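You operate a simulated robot arm through the tools that you are given. There is no shell and no other tool.

You are at the controls of a simulated robot arm. One attempt, no reset.

## Task
Gauge the chain at the red mark and record the verdict.
Fine: over 1.5 mm is WORN; set the dial; red block down in the pocket for worn, else green; cursor back to its stop.

It is judged by the outcome, as a careful person would: the job done as asked, and still so three seconds after it is handed in. It fails if anything else is knocked over, pushed out of place, dropped, spilled or broken.

## Robot
A 7-joint arm with a two-finger gripper, fixed in place. Base frame: the origin is at the foot of the arm, x ahead of it, y to its left, z up; the work surface is at about z = 0.8. Readings come in m, degrees, newtons and seconds.
With the tool pointing down near the work surface it reaches from about 0.3 to 0.74 m from the base axis. Its first joint turns from -166.0 to 166.0 degrees. Payload 2.94 kg.
The TCP is the grasp point between the finger pads, 0.03 m short of the fingertips. In the tool frame z runs along the fingers and y along their closing line. Largest opening 0.138 m; the body of the gripper starts 0.109 m behind the TCP.
Orientation is that of the tool frame in the base frame, as [roll, pitch, yaw] about the fixed x, y, z axes, in that order (R = Rz(yaw) Ry(pitch) Rx(roll)). With the fingers straight down and closing along the base's y, the tool's x points along the base's -x, its y along +y and its z along -z.

## Interface
- The arm moves only by the tool move_arm. Its argument "series" is a list of rows, each an object (a shift or turn left out is 0, a gripper value left out holds the last) with "fingers": the gripper command, from -1 (shut) to 1 (fully open), values between in proportion; "offset": the shift along the base's x, y, z in m, a list of three; "turn": the turn, a rotation vector about the base's x, y, z in degrees, a list of three. In form: [{"fingers": fingers, "offset": [dx, dy, dz], "turn": [ax, ay, az]}, ...]. A call has 1 to 20 rows; each row shifts and turns the commanded pose from where the row before left it. Each row takes 0.2 s and may step no farther than 0.05 m and 8.6 degrees from the row before; otherwise, or with a gripper value out of range, the whole call is refused. Where a pose cannot be reached the arm comes as near as it can. A force on the tool above 40 N (or 10 N above the force at the start of the call, whichever is more), or a blocked arm, ends the call early, and 0.2 s more pass. The fingers move at their own pace and stop on an object; they squeeze with about 25 N. The grip force told is the motor's: it shows also when the fingers shut on nothing. Time passes only in rows, and 0.2 s behind the last, so rows that do not move let the fingers close. It gives the time, the measured TCP pose, the force on the tool (base axes), the opening and the grip force at its end, in the units of the frame above (readings bear some noise), with the torque about the TCP (base axes, N m) and any sound that the robot's microphone picked up.
- Cameras (640 x 400 px; columns grow to the right, rows downward): "scene" is fixed at [0.2258, -0.5087, 1.4516]; the picture's right is [0.65, -0.76, 0.00], its down [-0.39, -0.33, -0.86] and it looks along [0.65, 0.56, -0.51] (base axes); focal length 214 px, centre (320, 200). "wrist" rides on the gripper at [0.071, 0.019, -0.146] in the tool frame; the picture's right is [-0.26, 0.96, 0.00], its down [-0.85, -0.23, -0.48] and it looks along [-0.46, -0.12, 0.88] (tool axes); focal length 280 px, centre (320, 200). There is no depth. A picture from a camera that has moved, and an enlarged one, comes with that camera's place and axes in the base frame and with its lens. The place of the scene camera against the robot may be out by one fixed shift of up to 0.025 m in any direction.
- get_image(camera): a new picture of that camera. The clock stands still meanwhile.
- move_column(by): slides the trunk up (or, below 0, down) by that many m; the arm rides with it, the base frame stays. It gives what a move gives, with no picture.
- enlarge(camera, box): a new picture of the part [left, top, right, bottom] of that camera's present view, enlarged. The clock stands still meanwhile.
- sign_off(): hands the job in; it is judged then, once.

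Nothing tells you positions but the pictures and the camera data. Unless the task says otherwise, let go and move clear before handing in.

The tools are called as name(argument=value, ...) on one line, values as JSON. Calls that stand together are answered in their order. move_arm: Moves the arm, as the interface text tells. Its arguments: {"type":"object","properties":{"series":{"type":"array","items":{"type":"object","properties":{"fingers":{"type":"number"},"offset":{"type":"array","items":{"type":"number"}},"turn":{"type":"array","items":{"type":"number"}}}}}},"required":["series"]} The other tools are called the same way: move_column (by) slides the trunk up or down; get_image (camera) takes a picture; enlarge (camera, box) takes an enlarged picture of a part of a camera's view; sign_off () hands the job in.

At the start:

```text
time_s: 0.0
tcp_pos: [0.3697, -0.2378, 1.3326]
tool_rot: [-180.0, 0.0, 180.0]
force: [-0.9, 0.1, 0.4]
moment: [-0.02, -0.01, -0.02]
finger_gap: 0.1381
gripper_force: 0.1
trunk travel left (down, up): [-0.425, 0.029]
```

scene: 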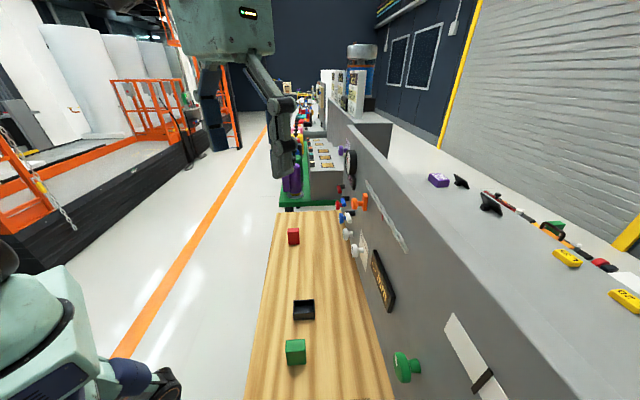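
wrist: 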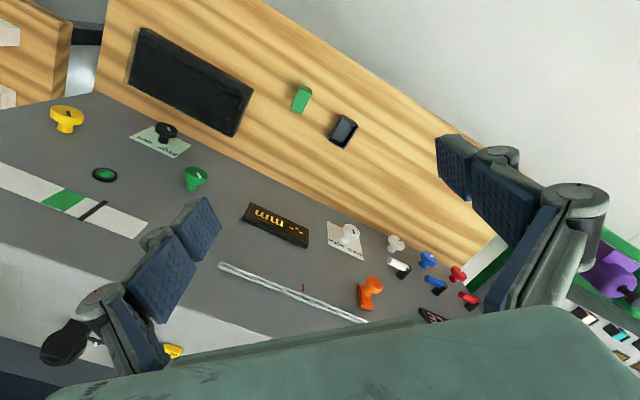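

I see a wooden bench with a red block, a black pocket and a green block, next to a grey panel carrying a chain or rail, an orange cursor, knobs and a display. I'll look closer before moving anything.

enlarge(camera="scene", box=[240, 120, 480, 270])

enlarge(camera="wrist", box=[200, 180, 500, 367])

enlarge(camera="scene", box=[240, 250, 480, 400])

enlarge(camera="wrist", box=[0, 60, 300, 247])

```text
2.67 times, centred on (360, 195) of scene
camera zoom: at [0.2258, -0.5087, 1.4516], right [0.65, -0.76, 0.0], down [-0.39, -0.33, -0.86], along [0.65, 0.56, -0.51], focal length 572 px, centre (213, 213)
```

zoom: 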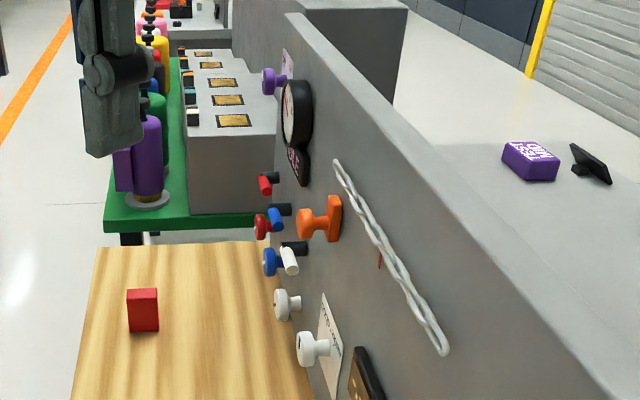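

```text
2.13 times, centred on (350, 274) of wrist
camera zoom: at [0.2986, -0.2188, 1.478], right [0.26, 0.96, 0.0], down [0.85, -0.23, 0.48], along [0.46, -0.12, -0.88], focal length 598 px, centre (256, 43)
```

zoom: 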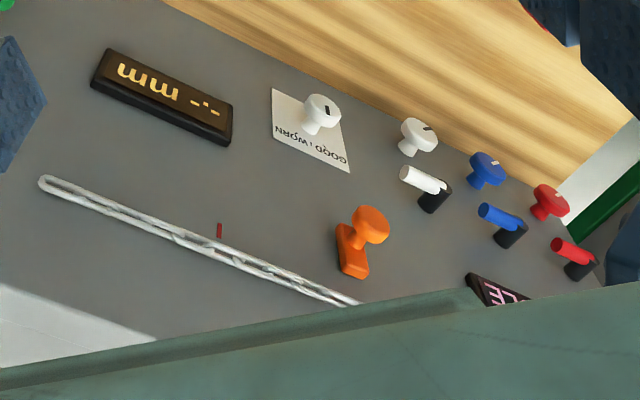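

```text
2.67 times, centred on (360, 325) of scene
camera zoom: at [0.2258, -0.5087, 1.4516], right [0.65, -0.76, 0.0], down [-0.39, -0.33, -0.86], along [0.65, 0.56, -0.51], focal length 572 px, centre (213, -133)
```

zoom: 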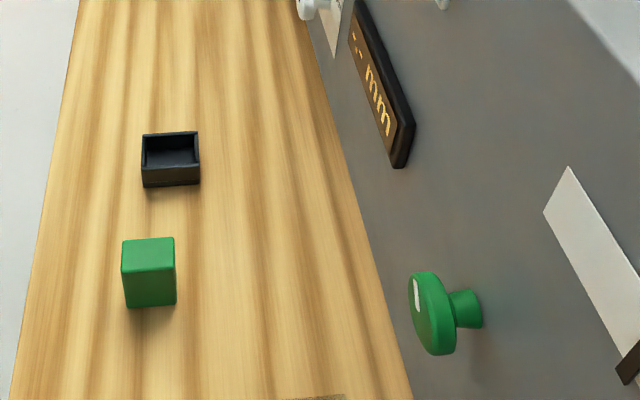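

```text
2.13 times, centred on (150, 154) of wrist
camera zoom: at [0.2986, -0.2188, 1.478], right [0.26, 0.96, 0.0], down [0.85, -0.23, 0.48], along [0.46, -0.12, -0.88], focal length 598 px, centre (683, 299)
```

zoom: 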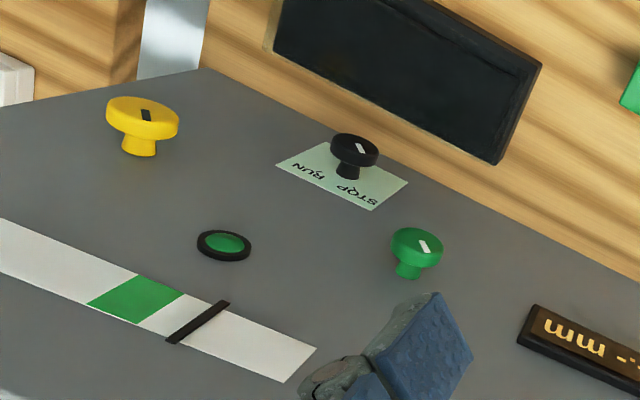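

The grey panel stands at about 45° to the base axes, roughly 0.7 m from the base. It carries the chain with its red mark, the orange cursor, an mm display and a GOOD/WORN dial. I'll turn the tool to face the panel, staying well back, to get a frontal view.

move_arm(series=[{"fingers": 1, "turn": [0, 0, -7.4]}, {"turn": [0, 0, -7.4]}, {"turn": [0, 0, -7.4]}, {"turn": [0, 0, -7.4]}, {"turn": [0, 0, -7.4]}, {"turn": [0, 0, -7.4]}, {"turn": [-5.65, -5.9, 0], "offset": [0, 0, -0.02]}, {"turn": [-5.65, -5.9, 0], "offset": [0, 0, -0.02]}, {"turn": [-5.65, -5.9, 0], "offset": [0, 0, -0.02]}, {"turn": [-5.65, -5.9, 0], "offset": [0, 0, -0.02]}, {"turn": [-5.65, -5.9, 0], "offset": [0, 0, -0.02]}, {"turn": [-5.65, -5.9, 0], "offset": [0, 0, -0.02]}])

get_image(camera="wrist")

get_image(camera="scene")

```text
time_s: 2.5
tcp_pos: [0.3692, -0.2355, 1.1609]
tool_rot: [-178.6, 35.0, 137.0]
force: [-0.2, -0.3, 0.2]
moment: [0.01, 0.0, 0.01]
finger_gap: 0.1383
gripper_force: 0.1
trunk travel left (down, up): [-0.425, 0.029]
stopped in row 12: the arm was blocked; the commanded pose is now the measured one
```

```text
taken
camera wrist: at [0.2818, -0.1227, 1.2394], right [0.83, 0.55, 0.13], down [0.16, -0.45, 0.88], along [0.54, -0.71, -0.45], focal length 280 px, centre (320, 200)
```

wrist: 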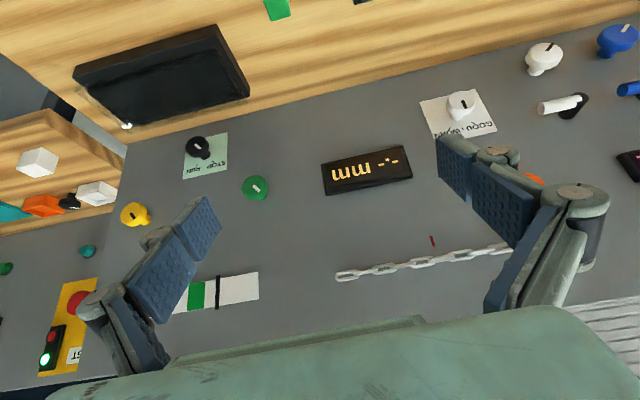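

```text
taken
```

scene: 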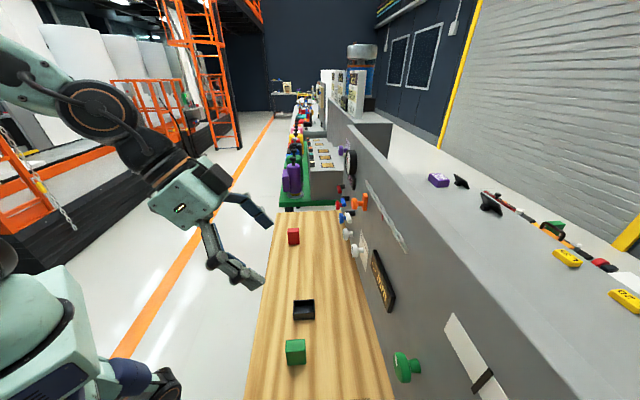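

The arm hit a limit partway through the tilt because the shoulder sits high. I'll raise the arm a little, then lower the trunk so the tool can point at the panel more levelly.

move_arm(series=[{"offset": [-0.01, 0.01, 0.03]}, {"offset": [-0.01, 0.01, 0.03]}, {"offset": [0, 0, 0.03]}, {"offset": [0, 0, 0.03]}, {"offset": [0, 0, 0.03]}])

move_column(by=-0.2)

get_image(camera="scene")

```text
time_s: 3.2
tcp_pos: [0.3476, -0.2166, 1.1582]
tool_rot: [-175.9, 25.2, 137.9]
force: [0.0, 0.0, 0.0]
moment: [0.03, -0.02, -0.02]
finger_gap: 0.1382
gripper_force: 0.0
trunk travel left (down, up): [-0.425, 0.029]
stopped in row 3: the arm was blocked; the commanded pose is now the measured one
```

```text
time_s: 5.4
tcp_pos: [0.3467, -0.2158, 0.9592]
tool_rot: [-175.9, 24.9, 138.0]
force: [0.2, -0.5, -0.6]
moment: [0.01, 0.02, 0.04]
finger_gap: 0.1382
gripper_force: 0.2
trunk travel left (down, up): [-0.225, 0.229]
```

```text
taken
```

scene: 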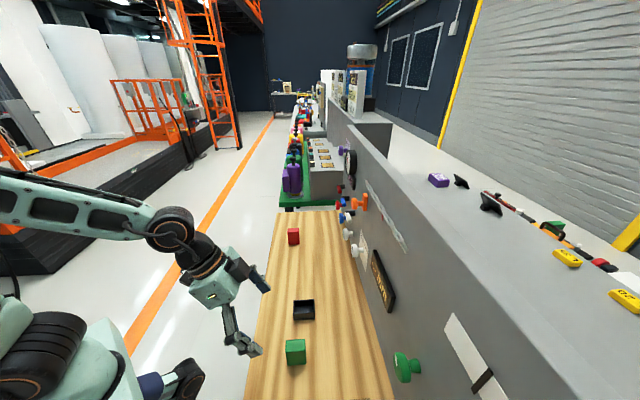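

The trunk is lower now. I'll lift the arm slowly and test how far it can tilt.

move_arm(series=[{"offset": [0, 0, 0.03]}, {"offset": [0, 0, 0.03]}, {"offset": [0, 0, 0.03]}, {"offset": [0, 0, 0.03]}])

```text
time_s: 6.6
tcp_pos: [0.3549, -0.2163, 1.0372]
tool_rot: [-173.9, 19.0, 138.5]
force: [-0.2, 0.9, -0.3]
moment: [-0.02, 0.04, 0.02]
finger_gap: 0.1381
gripper_force: 0.2
trunk travel left (down, up): [-0.225, 0.229]
stopped in row 4: the arm was blocked; the commanded pose is now the measured one
```

The arm seems too folded this close to the base, so I'll extend it toward the panel, keeping clear of the knobs, and then try the tilt again.

move_arm(series=[{"offset": [0.021, -0.021, 0.0]}, {"offset": [0.021, -0.021, 0.01]}, {"offset": [0.021, -0.021, 0.01]}, {"turn": [-5, -5, 0]}, {"turn": [-5, -5, 0]}])

get_image(camera="wrist")

get_image(camera="scene")

```text
time_s: 7.8
tcp_pos: [0.4172, -0.2795, 1.0618]
tool_rot: [-173.1, 33.3, 139.2]
force: [0.2, 0.4, 0.5]
moment: [-0.03, 0.02, -0.02]
finger_gap: 0.1385
gripper_force: 0.1
trunk travel left (down, up): [-0.225, 0.229]
```

```text
taken
camera wrist: at [0.3373, -0.1615, 1.1405], right [0.84, 0.54, 0.04], down [0.22, -0.41, 0.89], along [0.5, -0.73, -0.46], focal length 280 px, centre (320, 200)
```

wrist: 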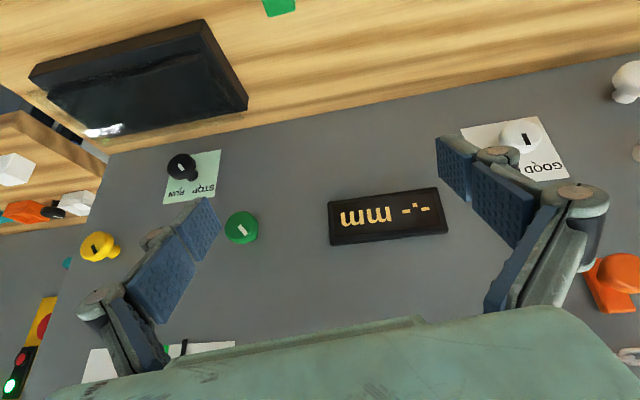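

```text
taken
```

scene: 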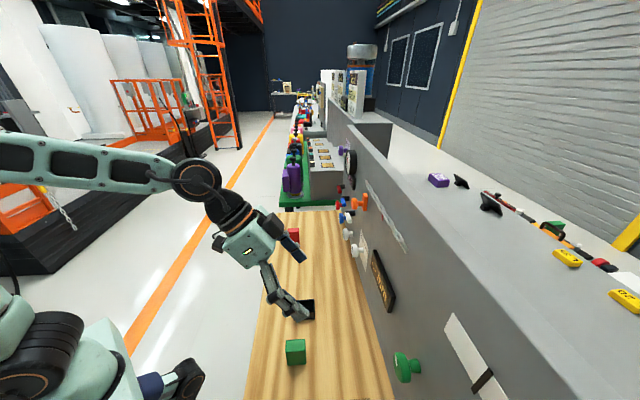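

There's room to tilt further from here. I'll level the finger line and keep pitching the tool up toward the panel.

move_arm(series=[{"turn": [4, -4.1, 0]}, {"turn": [-5.6, -5.7, 0], "offset": [0, 0, 0.02]}, {"turn": [-5.6, -5.7, 0], "offset": [0, 0, 0.02]}, {"turn": [-5.6, -5.7, 0]}, {"turn": [-5.6, -5.7, 0]}, {"turn": [-5.6, -5.7, 0]}])

get_image(camera="wrist")

get_image(camera="scene")

```text
time_s: 9.0
tcp_pos: [0.4673, -0.2171, 1.0302]
tool_rot: [169.3, 55.0, 136.4]
force: [-0.3, -0.4, -0.1]
moment: [0.03, -0.02, 0.05]
finger_gap: 0.138
gripper_force: 0.1
out of reach, approached as far as the arm can: row 5
trunk travel left (down, up): [-0.225, 0.229]
stopped in row 6: the arm was blocked; the commanded pose is now the measured one
```

```text
taken
camera wrist: at [0.3451, -0.1119, 1.0568], right [0.66, 0.68, 0.32], down [-0.12, -0.32, 0.94], along [0.75, -0.65, -0.13], focal length 280 px, centre (320, 200)
```

wrist: 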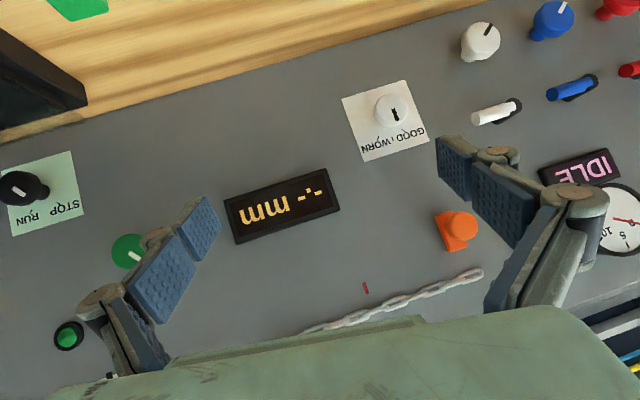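

```text
taken
```

scene: 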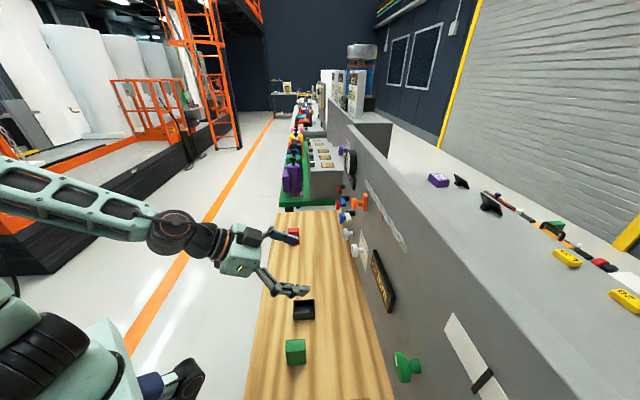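

The wrist can't level out because the shoulder is still high and the arm is folded. I'll move out and left toward the dial and cursor, staying clear of the knobs, lift, and lower the trunk again.

move_arm(series=[{"offset": [0.03, 0.005, 0.0]}, {"offset": [0.03, 0.005, 0.02]}, {"offset": [0.03, 0.005, 0.02]}, {"offset": [0.03, 0.005, 0.03]}, {"offset": [0, 0, 0.03]}])

move_column(by=-0.12)

get_image(camera="wrist")

get_image(camera="scene")

```text
time_s: 10.2
tcp_pos: [0.5891, -0.1947, 1.1314]
tool_rot: [169.5, 55.1, 136.7]
force: [0.6, 0.0, -0.4]
moment: [-0.04, -0.02, 0.0]
finger_gap: 0.138
gripper_force: 0.0
trunk travel left (down, up): [-0.225, 0.229]
```

```text
time_s: 11.7
tcp_pos: [0.5878, -0.1933, 1.0112]
tool_rot: [169.6, 55.1, 136.7]
force: [-0.3, 0.3, -0.3]
moment: [0.01, 0.03, -0.03]
finger_gap: 0.1377
gripper_force: 0.1
trunk travel left (down, up): [-0.105, 0.349]
```

```text
taken
camera wrist: at [0.4656, -0.0899, 1.0372], right [0.66, 0.69, 0.32], down [-0.12, -0.32, 0.94], along [0.75, -0.65, -0.13], focal length 280 px, centre (320, 200)
```

wrist: 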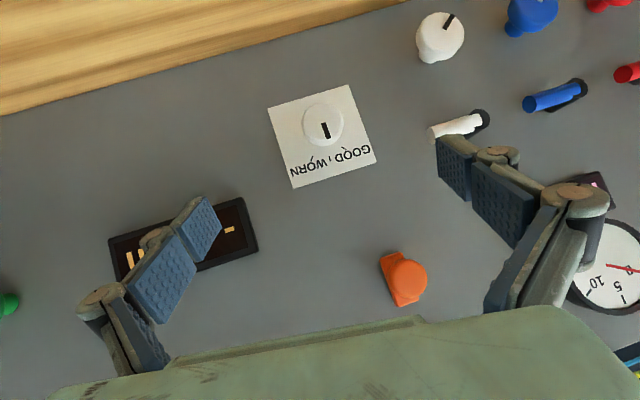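

```text
taken
```

scene: 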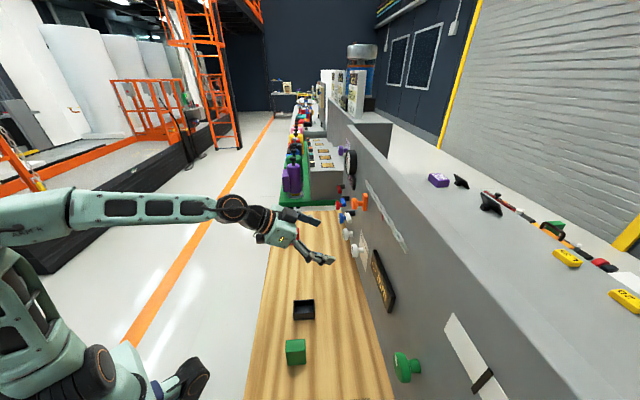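

The panel is now in close view. I place the wall plane at n·p ≈ 0.685 along the 45° direction, with the cursor knob near (0.694, -0.220, 1.096). I'll enlarge the cursor, dial and display before going on.

enlarge(camera="wrist", box=[330, 220, 490, 320])

enlarge(camera="wrist", box=[240, 70, 400, 195])

enlarge(camera="scene", box=[330, 160, 430, 260])

```text
4.00 times, centred on (410, 270) of wrist
camera zoom: at [0.4656, -0.0899, 1.0372], right [0.66, 0.69, 0.32], down [-0.12, -0.32, 0.94], along [0.75, -0.65, -0.13], focal length 1122 px, centre (-40, -80)
```

zoom: 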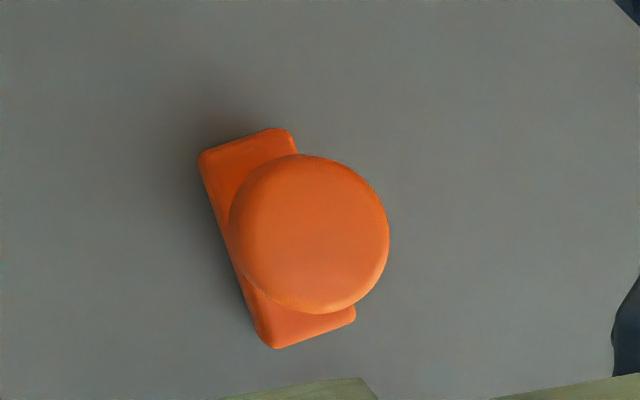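

```text
3.20 times, centred on (320, 132) of wrist
camera zoom: at [0.4656, -0.0899, 1.0372], right [0.66, 0.69, 0.32], down [-0.12, -0.32, 0.94], along [0.75, -0.65, -0.13], focal length 897 px, centre (320, 416)
```

zoom: 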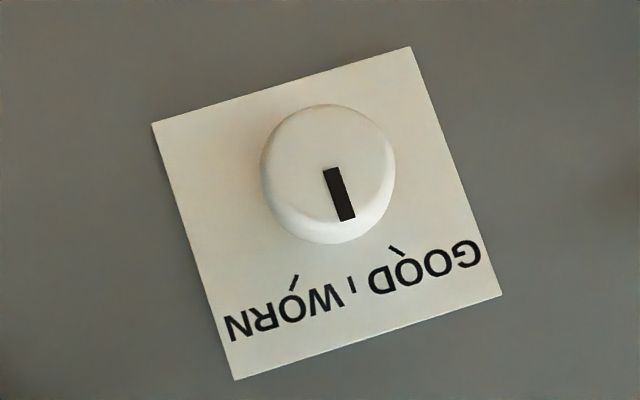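

```text
4.00 times, centred on (380, 210) of scene
camera zoom: at [0.2258, -0.5087, 1.4516], right [0.65, -0.76, 0.0], down [-0.39, -0.33, -0.86], along [0.65, 0.56, -0.51], focal length 858 px, centre (80, 160)
```

zoom: 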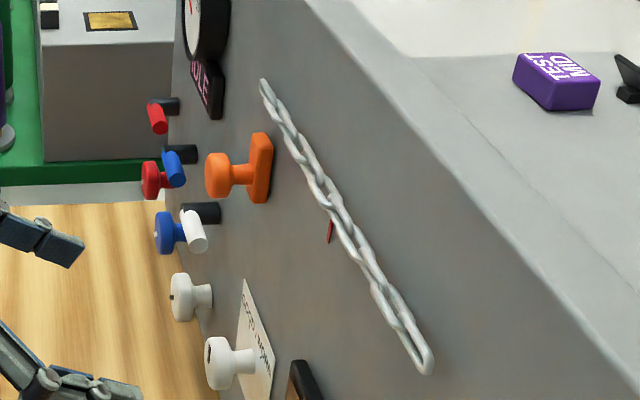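

I've located the dial (ticks about 40–45° either side of centre, pointer at centre) and the cursor. Next I'll square the tool to the panel, with fingers horizontal and closing along the wall.

move_arm(series=[{"turn": [-5.3, -4.56, -2.34], "offset": [0, 0, 0.015]}, {"turn": [-5.3, -4.56, -2.34], "offset": [0, 0, 0.015]}, {"turn": [-5.3, -4.56, -2.34], "offset": [0, 0, 0.015]}, {"turn": [-5.3, -4.56, -2.34], "offset": [0, 0, 0.015]}, {"turn": [-5.3, -4.56, -2.34], "offset": [0, 0, 0.015]}, {}])

get_image(camera="wrist")

get_image(camera="scene")

```text
time_s: 13.1
tcp_pos: [0.5856, -0.1957, 1.0858]
tool_rot: [28.5, 89.9, -16.4]
force: [-0.5, 0.3, 0.7]
moment: [-0.01, 0.0, 0.02]
finger_gap: 0.138
gripper_force: 0.0
trunk travel left (down, up): [-0.105, 0.349]
```

```text
taken
camera wrist: at [0.497, -0.0785, 1.0157], right [0.68, 0.68, 0.26], down [-0.5, 0.17, 0.85], along [0.53, -0.71, 0.46], focal length 280 px, centre (320, 200)
```

wrist: 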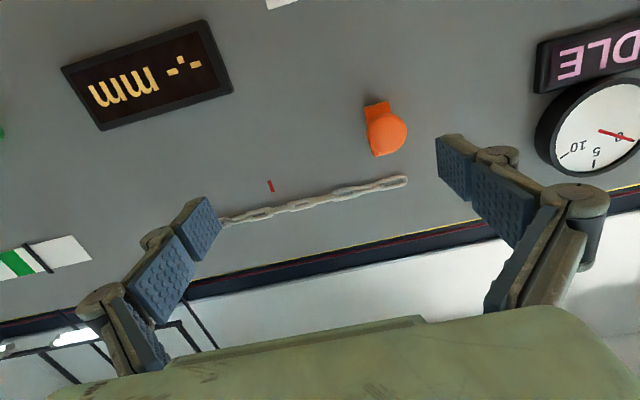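

```text
taken
```

scene: 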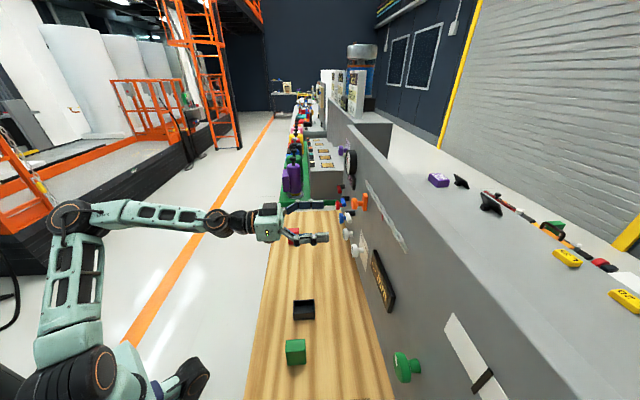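

The tool is now square to the panel, with the mm display, red mark, cursor and chain all in view. The cursor knob is at about t=0.336 and z=1.095, and the red mark is at t≈0.2095. I'll line up in front of the cursor with a part-open gripper.

move_arm(series=[{"fingers": 0.2, "offset": [0.0212, 0.0212, 0.0045]}, {"offset": [0.0212, 0.0212, 0.0045]}, {}, {}])

get_image(camera="wrist")

get_image(camera="scene")

```text
time_s: 14.1
tcp_pos: [0.6292, -0.1518, 1.0962]
tool_rot: [58.7, 89.9, 13.6]
force: [0.0, -0.2, 0.5]
moment: [0.01, 0.02, -0.01]
finger_gap: 0.0829
gripper_force: 0.1
trunk travel left (down, up): [-0.105, 0.349]
```

```text
taken
camera wrist: at [0.5402, -0.0361, 1.025], right [0.68, 0.68, 0.26], down [-0.5, 0.17, 0.85], along [0.53, -0.71, 0.46], focal length 280 px, centre (320, 200)
```

wrist: 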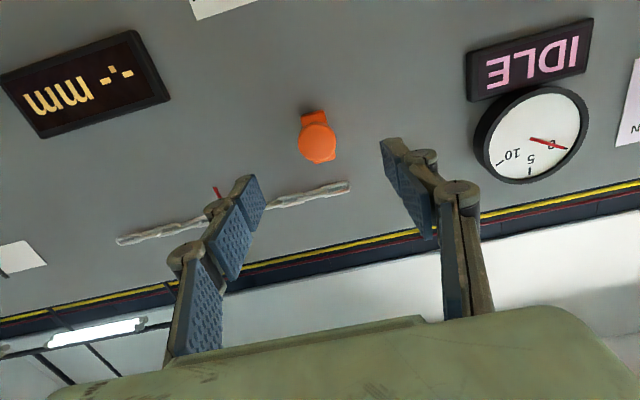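

```text
taken
```

scene: 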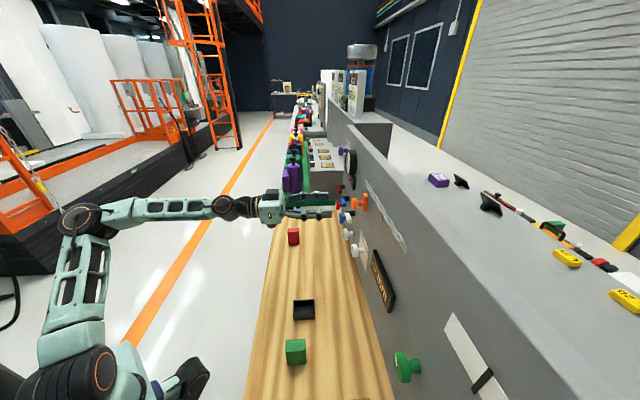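

The gripper is in front of the cursor knob, which I now place at t=0.336, z=1.094. I'll go straight in with the fingers either side of the knob, stopping short of the wall.

move_arm(series=[{"offset": [0.0138, -0.0158, -0.002]}, {"offset": [0.0148, -0.0148, 0]}, {"offset": [0.0148, -0.0148, 0]}, {"offset": [0.0148, -0.0148, 0]}, {}])

get_image(camera="wrist")

enlarge(camera="scene", box=[270, 150, 430, 270])

```text
time_s: 15.3
tcp_pos: [0.6882, -0.2135, 1.0933]
tool_rot: [69.3, 90.0, 24.3]
force: [-0.7, -0.3, -0.5]
moment: [0.01, -0.02, -0.01]
finger_gap: 0.0828
gripper_force: 0.1
trunk travel left (down, up): [-0.105, 0.349]
```

```text
taken
camera wrist: at [0.5985, -0.0965, 1.0225], right [0.68, 0.68, 0.26], down [-0.5, 0.17, 0.85], along [0.53, -0.71, 0.46], focal length 280 px, centre (320, 200)
```

wrist: 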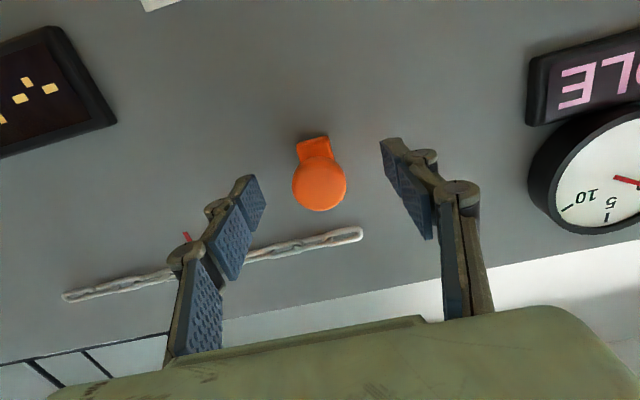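

```text
3.33 times, centred on (350, 210) of scene
camera zoom: at [0.2258, -0.5087, 1.4516], right [0.65, -0.76, 0.0], down [-0.39, -0.33, -0.86], along [0.65, 0.56, -0.51], focal length 715 px, centre (220, 167)
```

zoom: 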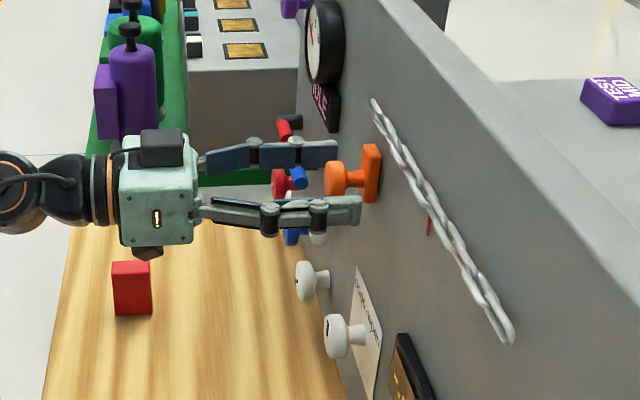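

The knob sits centred between the fingertips, both in the wrist view and in the scene view. I'll go in a few millimetres more and close on it.

move_arm(series=[{"offset": [0.0042, -0.0042, 0.001]}, {"fingers": -1}, {}, {}, {}])

get_image(camera="wrist")

enlarge(camera="scene", box=[270, 150, 430, 270])

```text
time_s: 16.5
tcp_pos: [0.692, -0.218, 1.0946]
tool_rot: [85.3, 89.8, 40.4]
force: [-1.8, -3.9, -1.1]
moment: [0.02, 0.01, -0.05]
finger_gap: 0.032
gripper_force: 44.8
trunk travel left (down, up): [-0.105, 0.349]
```

```text
taken
camera wrist: at [0.6024, -0.1012, 1.0238], right [0.68, 0.68, 0.26], down [-0.5, 0.17, 0.85], along [0.53, -0.71, 0.46], focal length 280 px, centre (320, 200)
```

wrist: 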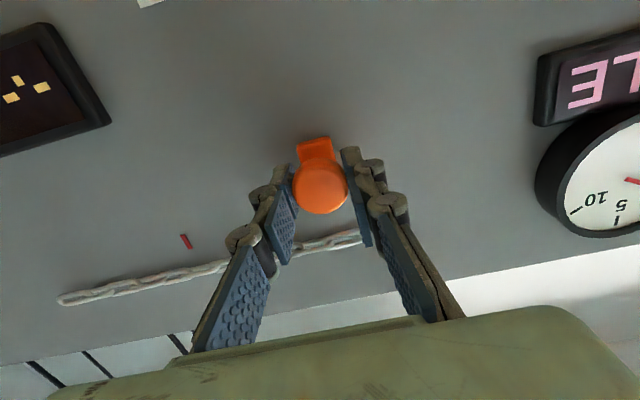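

```text
3.33 times, centred on (350, 210) of scene
camera zoom: at [0.2258, -0.5087, 1.4516], right [0.65, -0.76, 0.0], down [-0.39, -0.33, -0.86], along [0.65, 0.56, -0.51], focal length 715 px, centre (220, 167)
```

zoom: 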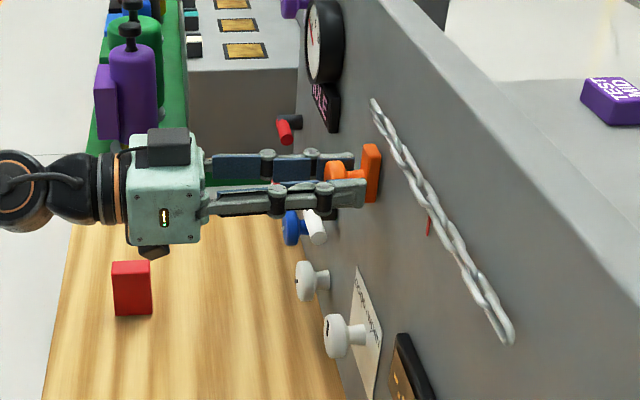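

I have the cursor gripped (gap 32 mm, light forces). I'll slide it right along the wall toward the red mark and stop short to check alignment.

move_arm(series=[{"offset": [-0.0071, -0.0071, 0]}, {"offset": [-0.0106, -0.0106, 0]}, {"offset": [-0.0141, -0.0141, 0]}, {"offset": [-0.0141, -0.0141, 0]}, {"offset": [-0.0141, -0.0141, 0]}, {"offset": [-0.0106, -0.0106, 0]}, {}])

get_image(camera="wrist")

enlarge(camera="scene", box=[270, 150, 430, 310])

```text
time_s: 18.1
tcp_pos: [0.6222, -0.2863, 1.0942]
tool_rot: [45.2, 89.8, 0.2]
force: [5.5, -4.5, 5.0]
moment: [-0.02, 0.04, -0.01]
finger_gap: 0.0318
gripper_force: 45.3
trunk travel left (down, up): [-0.105, 0.349]
```

```text
taken
camera wrist: at [0.5336, -0.1701, 1.0234], right [0.68, 0.68, 0.26], down [-0.5, 0.17, 0.85], along [0.53, -0.71, 0.46], focal length 280 px, centre (320, 200)
```

wrist: 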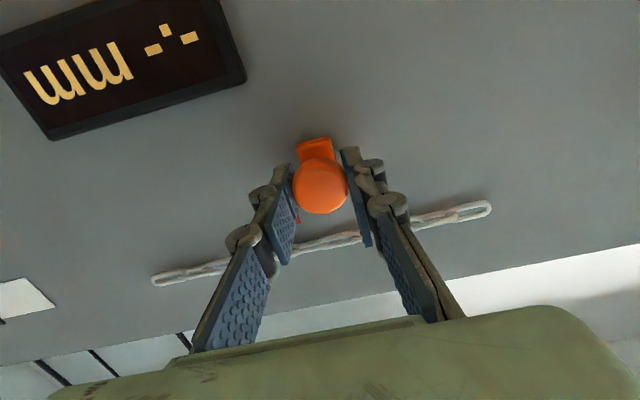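

```text
2.50 times, centred on (350, 230) of scene
camera zoom: at [0.2258, -0.5087, 1.4516], right [0.65, -0.76, 0.0], down [-0.39, -0.33, -0.86], along [0.65, 0.56, -0.51], focal length 536 px, centre (245, 125)
```

zoom: 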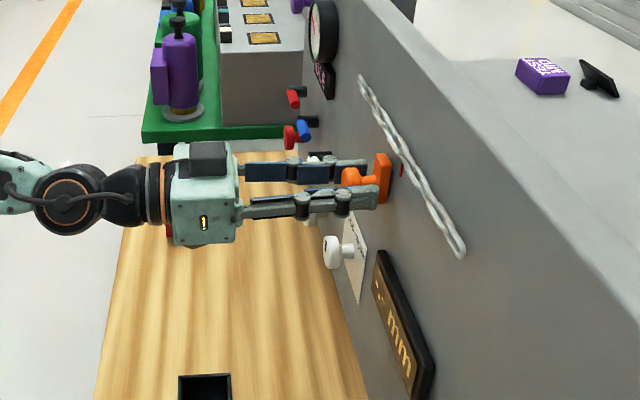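

The cursor slides freely, with about 27 mm to go. I'll check the mark's exact place.

enlarge(camera="wrist", box=[260, 130, 380, 250])

```text
3.33 times, centred on (320, 190) of wrist
camera zoom: at [0.5336, -0.1701, 1.0234], right [0.68, 0.68, 0.26], down [-0.5, 0.17, 0.85], along [0.53, -0.71, 0.46], focal length 935 px, centre (320, 233)
```

zoom: 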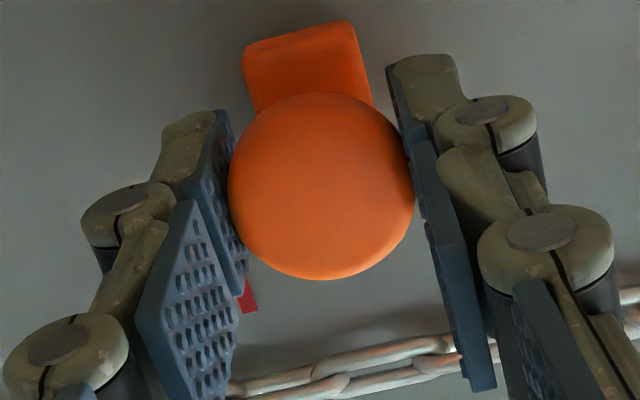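

I'll move the remaining distance in small steps and read the display there.

move_arm(series=[{"offset": [-0.0071, -0.0071, 0]}, {"offset": [-0.0071, -0.0071, 0]}, {"offset": [-0.0052, -0.0052, 0]}, {}, {}])

get_image(camera="wrist")

enlarge(camera="wrist", box=[260, 130, 380, 250])

enlarge(camera="scene", box=[330, 180, 430, 310])

```text
time_s: 19.3
tcp_pos: [0.6016, -0.306, 1.0945]
tool_rot: [56.7, 89.9, 11.7]
force: [5.8, -5.1, 7.4]
moment: [-0.08, 0.01, 0.03]
finger_gap: 0.0318
gripper_force: 45.5
trunk travel left (down, up): [-0.105, 0.349]
```

```text
taken
camera wrist: at [0.5133, -0.1902, 1.0235], right [0.68, 0.68, 0.26], down [-0.5, 0.17, 0.85], along [0.53, -0.71, 0.46], focal length 280 px, centre (320, 200)
```

wrist: 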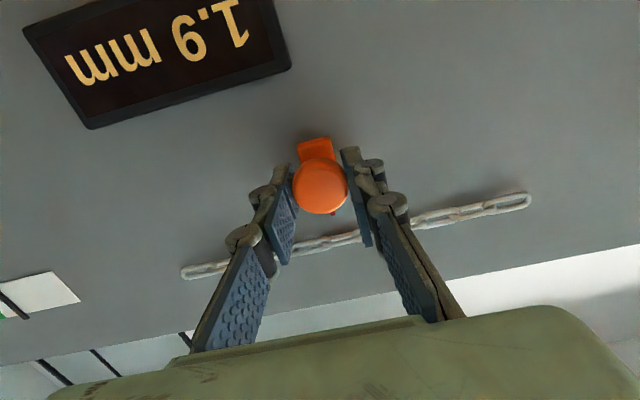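

```text
3.33 times, centred on (320, 190) of wrist
camera zoom: at [0.5133, -0.1902, 1.0235], right [0.68, 0.68, 0.26], down [-0.5, 0.17, 0.85], along [0.53, -0.71, 0.46], focal length 935 px, centre (320, 233)
```

zoom: 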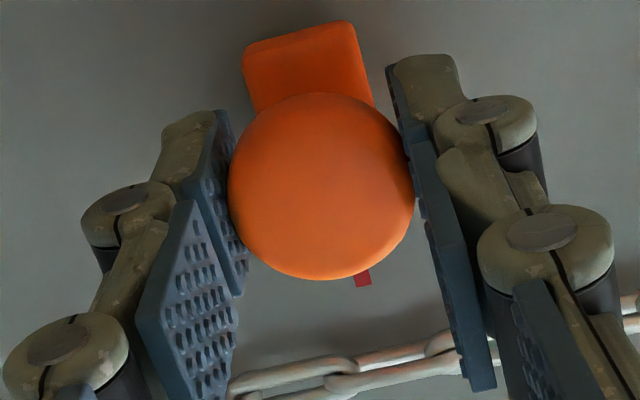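

```text
3.08 times, centred on (380, 245) of scene
camera zoom: at [0.2258, -0.5087, 1.4516], right [0.65, -0.76, 0.0], down [-0.39, -0.33, -0.86], along [0.65, 0.56, -0.51], focal length 660 px, centre (135, 62)
```

zoom: 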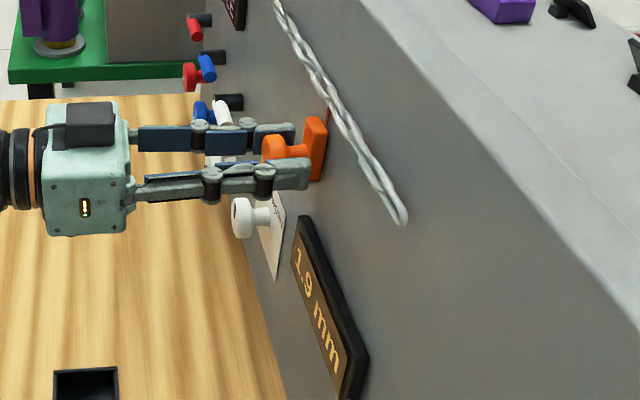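

The display reads 1.9 mm with the cursor on the red mark, aligned to within about a millimetre. I'll wait a moment to confirm the reading is steady.

move_arm(series=[{}, {}, {}, {}, {}])

enlarge(camera="wrist", box=[0, 0, 320, 200])

enlarge(camera="scene", box=[360, 230, 410, 310])

```text
time_s: 20.5
tcp_pos: [0.6027, -0.3059, 1.0954]
tool_rot: [54.2, 89.9, 9.2]
force: [6.8, -7.9, 9.2]
moment: [-0.06, -0.11, -0.03]
finger_gap: 0.0317
gripper_force: 44.9
trunk travel left (down, up): [-0.105, 0.349]
```

```text
2.00 times, centred on (160, 100) of wrist
camera zoom: at [0.5135, -0.1899, 1.0234], right [0.68, 0.68, 0.26], down [-0.5, 0.17, 0.85], along [0.53, -0.71, 0.46], focal length 561 px, centre (640, 400)
```

zoom: 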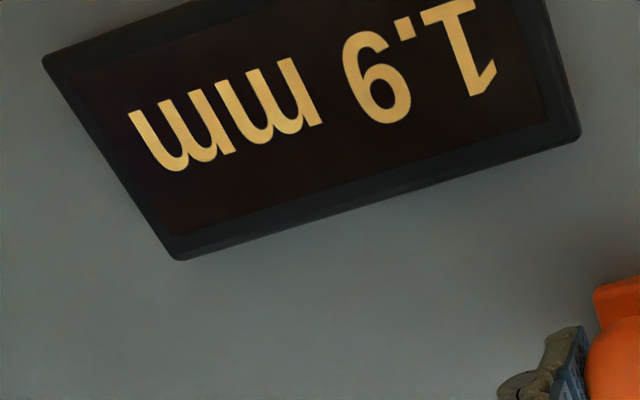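

```text
5.00 times, centred on (385, 270) of scene
camera zoom: at [0.2258, -0.5087, 1.4516], right [0.65, -0.76, 0.0], down [-0.39, -0.33, -0.86], along [0.65, 0.56, -0.51], focal length 1072 px, centre (-5, -150)
```

zoom: 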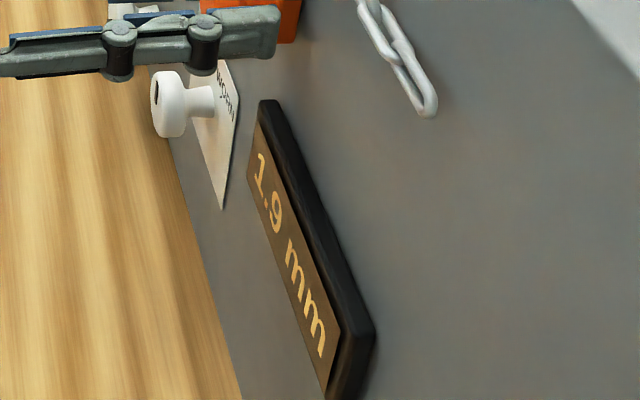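

The reading holds at 1.9 mm, which is over 1.5 mm, so the verdict is WORN. Now I'll slide the cursor back left to its stop.

move_arm(series=[{"offset": [0.0071, 0.0071, 0]}, {"offset": [0.0106, 0.0106, 0]}, {"offset": [0.0141, 0.0141, 0]}, {"offset": [0.0141, 0.0141, 0]}, {"offset": [0.0141, 0.0141, 0]}, {"offset": [0.0141, 0.0141, 0]}, {"offset": [0.0106, 0.0106, 0]}, {"offset": [0.0035, 0.0035, 0]}, {}, {}])

get_image(camera="wrist")

```text
time_s: 22.7
tcp_pos: [0.6913, -0.2184, 1.0961]
tool_rot: [53.4, 89.9, 8.4]
force: [2.1, -1.8, 6.4]
moment: [-0.1, -0.19, -0.04]
finger_gap: 0.0321
gripper_force: 45.0
trunk travel left (down, up): [-0.105, 0.349]
```

```text
taken
camera wrist: at [0.6013, -0.102, 1.0232], right [0.68, 0.68, 0.26], down [-0.5, 0.17, 0.85], along [0.53, -0.71, 0.46], focal length 280 px, centre (320, 200)
```

wrist: 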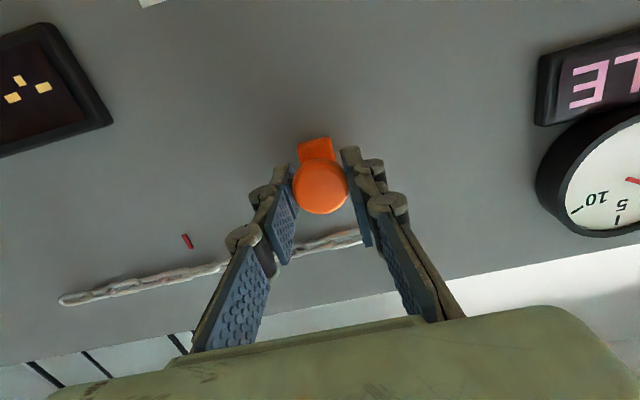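

The cursor is within about a millimetre of where it started. I'll nudge it gently further to feel the stop.

move_arm(series=[{"offset": [0.0011, 0.0011, 0]}, {}])

move_arm(series=[{"offset": [0.0011, 0.0011, 0]}, {}])

```text
time_s: 23.3
tcp_pos: [0.6911, -0.2178, 1.0939]
tool_rot: [55.0, 90.0, 10.1]
force: [1.4, -2.9, 6.4]
moment: [0.03, 0.03, -0.03]
finger_gap: 0.0319
gripper_force: 45.2
trunk travel left (down, up): [-0.105, 0.349]
```

```text
time_s: 23.9
tcp_pos: [0.6917, -0.217, 1.0936]
tool_rot: [90.4, 89.9, 45.2]
force: [-3.1, -5.2, 5.1]
moment: [-0.26, -0.21, -0.14]
finger_gap: 0.0321
gripper_force: 44.9
trunk travel left (down, up): [-0.105, 0.349]
```

move_arm(series=[{"offset": [0.0011, 0.0011, 0]}, {}])

move_arm(series=[{"offset": [0.0011, 0.0011, 0]}, {}])

```text
time_s: 24.5
tcp_pos: [0.692, -0.2179, 1.0936]
tool_rot: [117.1, 89.9, 72.0]
force: [-12.9, -6.8, -0.2]
moment: [-0.09, -0.07, -0.24]
finger_gap: 0.0321
gripper_force: 45.0
trunk travel left (down, up): [-0.105, 0.349]
```

```text
time_s: 25.1
tcp_pos: [0.691, -0.2168, 1.0945]
tool_rot: [120.0, 89.7, 74.7]
force: [-20.9, -8.1, -3.9]
moment: [0.21, 0.18, -0.33]
finger_gap: 0.0318
gripper_force: 45.3
trunk travel left (down, up): [-0.105, 0.349]
```

The force rises steeply with no further travel, so the cursor is hard against its stop. I'll open the fingers and back straight out.

move_arm(series=[{"fingers": 0.2}, {}, {}, {"offset": [-0.0141, 0.0141, 0]}, {"offset": [-0.0177, 0.0177, 0]}, {"offset": [-0.0177, 0.0177, 0]}, {"offset": [-0.0177, 0.0177, 0]}, {}])

get_image(camera="wrist")

enlarge(camera="scene", box=[270, 150, 430, 270])

```text
time_s: 26.9
tcp_pos: [0.6281, -0.1465, 1.0941]
tool_rot: [57.9, 89.9, 12.8]
force: [-0.6, -0.4, -0.8]
moment: [0.01, -0.01, 0.01]
finger_gap: 0.0828
gripper_force: 0.1
trunk travel left (down, up): [-0.105, 0.349]
```

```text
taken
camera wrist: at [0.5377, -0.0309, 1.0237], right [0.68, 0.68, 0.26], down [-0.5, 0.17, 0.85], along [0.53, -0.71, 0.46], focal length 280 px, centre (320, 200)
```

wrist: 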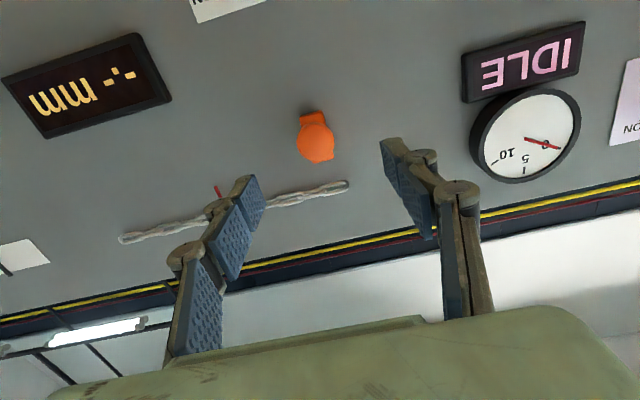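

```text
3.33 times, centred on (350, 210) of scene
camera zoom: at [0.2258, -0.5087, 1.4516], right [0.65, -0.76, 0.0], down [-0.39, -0.33, -0.86], along [0.65, 0.56, -0.51], focal length 715 px, centre (220, 167)
```

zoom: 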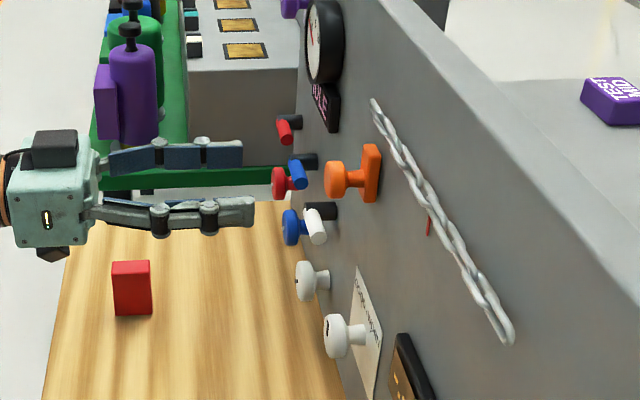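

The cursor is back at its stop and the fingers are clear. Next is the GOOD/WORN dial at about t=0.310, z=0.934, so I'll lower the trunk and line up on it.

move_arm(series=[{"offset": [-0.0108, -0.0108, 0]}, {"offset": [-0.0108, -0.0108, 0]}, {}])

move_column(by=-0.1)

get_image(camera="wrist")

get_image(camera="scene")

```text
time_s: 27.7
tcp_pos: [0.6057, -0.1687, 1.095]
tool_rot: [56.8, 89.9, 11.9]
force: [-0.2, 0.1, -0.3]
moment: [0.02, -0.01, 0.02]
finger_gap: 0.0827
gripper_force: 0.1
trunk travel left (down, up): [-0.105, 0.349]
```

```text
time_s: 29.1
tcp_pos: [0.6065, -0.1697, 0.9945]
tool_rot: [57.4, 89.9, 12.4]
force: [-0.6, -0.4, 0.0]
moment: [0.01, 0.01, -0.01]
finger_gap: 0.0829
gripper_force: 0.0
trunk travel left (down, up): [-0.005, 0.449]
```

```text
taken
camera wrist: at [0.5168, -0.0525, 0.9239], right [0.68, 0.68, 0.26], down [-0.5, 0.17, 0.85], along [0.53, -0.71, 0.46], focal length 280 px, centre (320, 200)
```

wrist: 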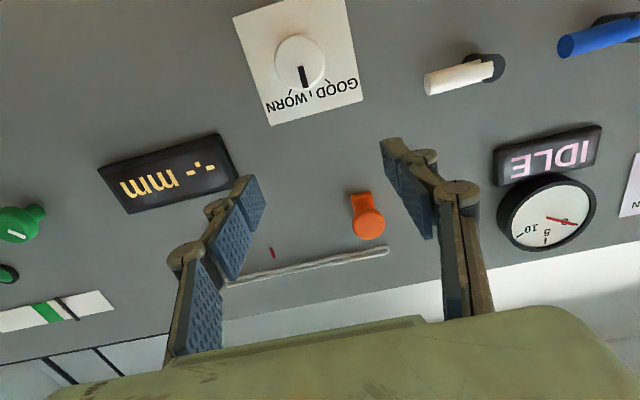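

```text
taken
```

scene: 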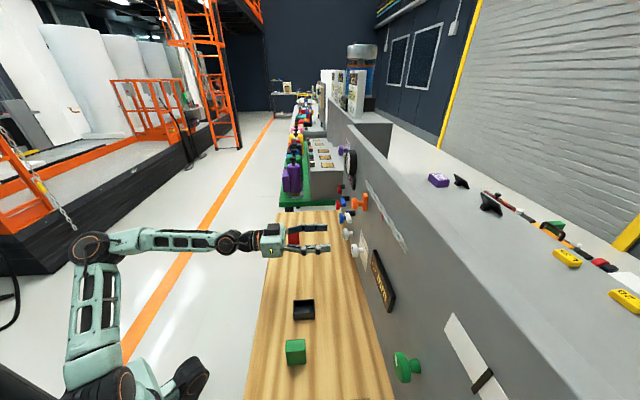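

The dial is in view with its pointer still centred. I'll lower to its height and pre-rotate the gripper counter-clockwise, so the turn toward WORN (clockwise) stays within reach.

move_arm(series=[{"offset": [0, 0, -0.02]}, {"offset": [0, 0, -0.02]}, {"offset": [0.0005, 0.0005, -0.021]}, {"turn": [-5.3, 5.3, 0]}, {"turn": [-5.3, 5.3, 0]}, {"turn": [-5.3, 5.3, 0]}, {}])

get_image(camera="wrist")

enlarge(camera="scene", box=[200, 180, 440, 330])

```text
time_s: 30.7
tcp_pos: [0.6066, -0.1684, 0.9348]
tool_rot: [-90.0, 67.6, -134.9]
force: [-1.0, 0.4, 0.0]
moment: [-0.01, 0.05, 0.01]
finger_gap: 0.0827
gripper_force: 0.0
trunk travel left (down, up): [-0.005, 0.449]
```

```text
taken
camera wrist: at [0.4966, -0.0722, 0.8614], right [0.7, 0.7, -0.13], down [-0.26, 0.42, 0.87], along [0.67, -0.58, 0.47], focal length 280 px, centre (320, 200)
```

wrist: 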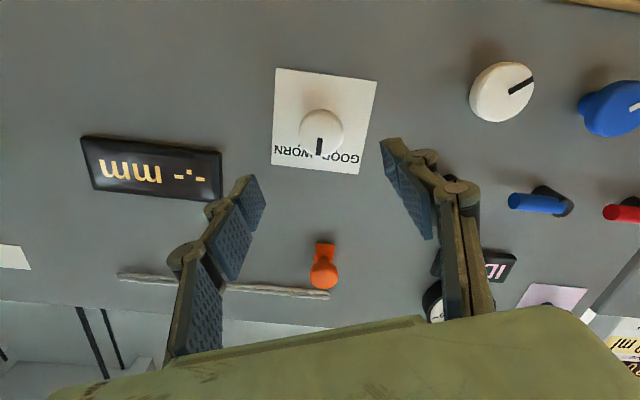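

```text
2.67 times, centred on (320, 255) of scene
camera zoom: at [0.2258, -0.5087, 1.4516], right [0.65, -0.76, 0.0], down [-0.39, -0.33, -0.86], along [0.65, 0.56, -0.51], focal length 572 px, centre (320, 53)
```

zoom: 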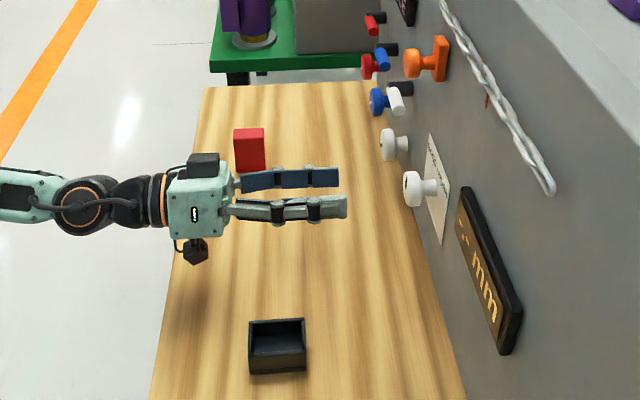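

I'm square in front of the dial and clear of the table. I'll enlarge to pin down the knob's axis and depth.

enlarge(camera="wrist", box=[260, 55, 400, 185])

enlarge(camera="scene", box=[330, 220, 390, 280])

```text
3.08 times, centred on (330, 120) of wrist
camera zoom: at [0.4966, -0.0722, 0.8614], right [0.7, 0.7, -0.13], down [-0.26, 0.42, 0.87], along [0.67, -0.58, 0.47], focal length 863 px, centre (289, 446)
```

zoom: 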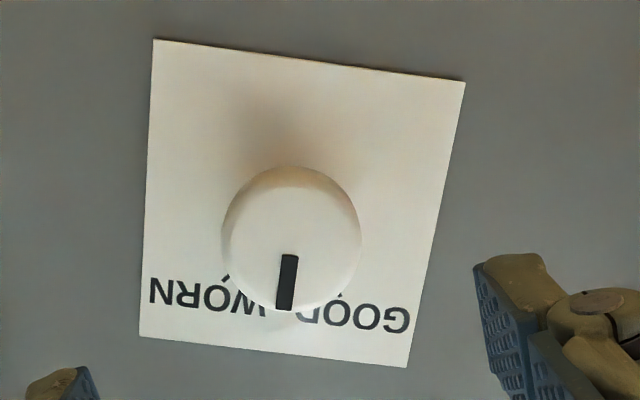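

```text
6.67 times, centred on (360, 250) of scene
camera zoom: at [0.2258, -0.5087, 1.4516], right [0.65, -0.76, 0.0], down [-0.39, -0.33, -0.86], along [0.65, 0.56, -0.51], focal length 1430 px, centre (53, -133)
```

zoom: 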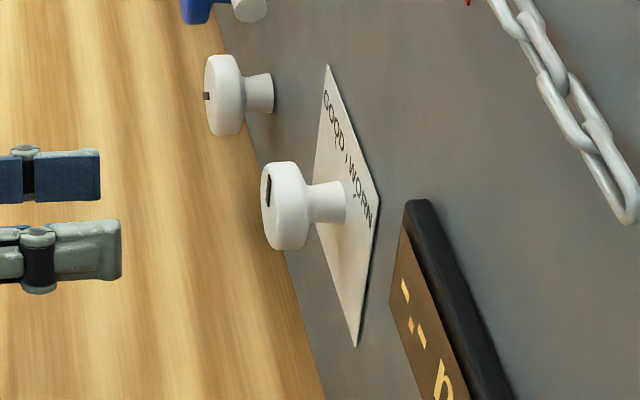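

Refined dial axis: t=0.310, z=0.929, with the knob front at n≈0.654 and about 41 mm across. I'll approach with the fingers open around it.

move_arm(series=[{"offset": [0.0141, -0.0141, -0.006]}, {"offset": [0.0141, -0.0141, 0]}, {"offset": [0.0141, -0.0141, 0]}, {"offset": [0.0141, -0.0141, 0]}, {}])

get_image(camera="wrist")

enlarge(camera="scene", box=[270, 190, 430, 310])

```text
time_s: 31.9
tcp_pos: [0.6626, -0.2259, 0.9277]
tool_rot: [-90.0, 67.7, -135.0]
force: [-0.3, -0.2, -0.1]
moment: [0.01, -0.03, 0.02]
finger_gap: 0.083
gripper_force: 0.1
trunk travel left (down, up): [-0.005, 0.449]
```

```text
taken
camera wrist: at [0.5537, -0.1292, 0.8556], right [0.7, 0.7, -0.13], down [-0.26, 0.41, 0.87], along [0.67, -0.58, 0.47], focal length 280 px, centre (320, 200)
```

wrist: 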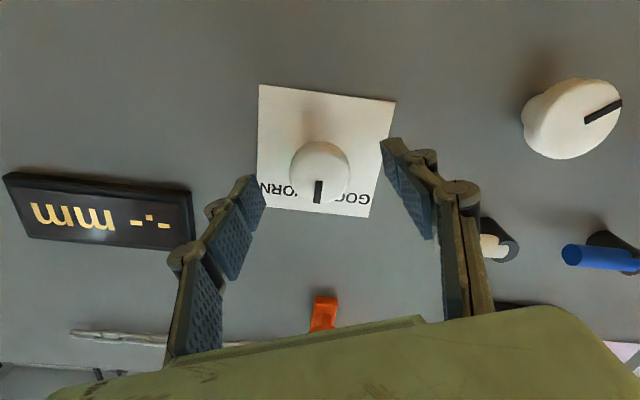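

```text
3.33 times, centred on (350, 250) of scene
camera zoom: at [0.2258, -0.5087, 1.4516], right [0.65, -0.76, 0.0], down [-0.39, -0.33, -0.86], along [0.65, 0.56, -0.51], focal length 715 px, centre (220, 33)
```

zoom: 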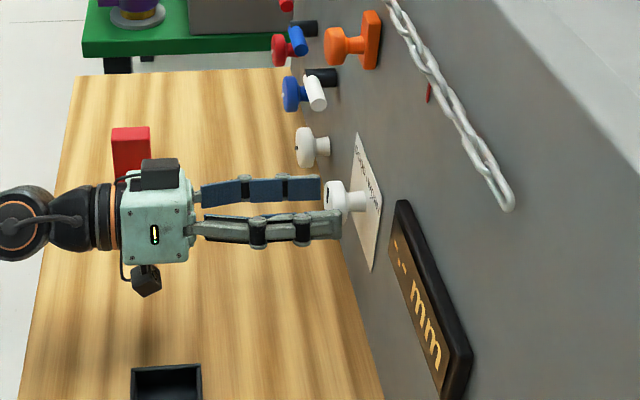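

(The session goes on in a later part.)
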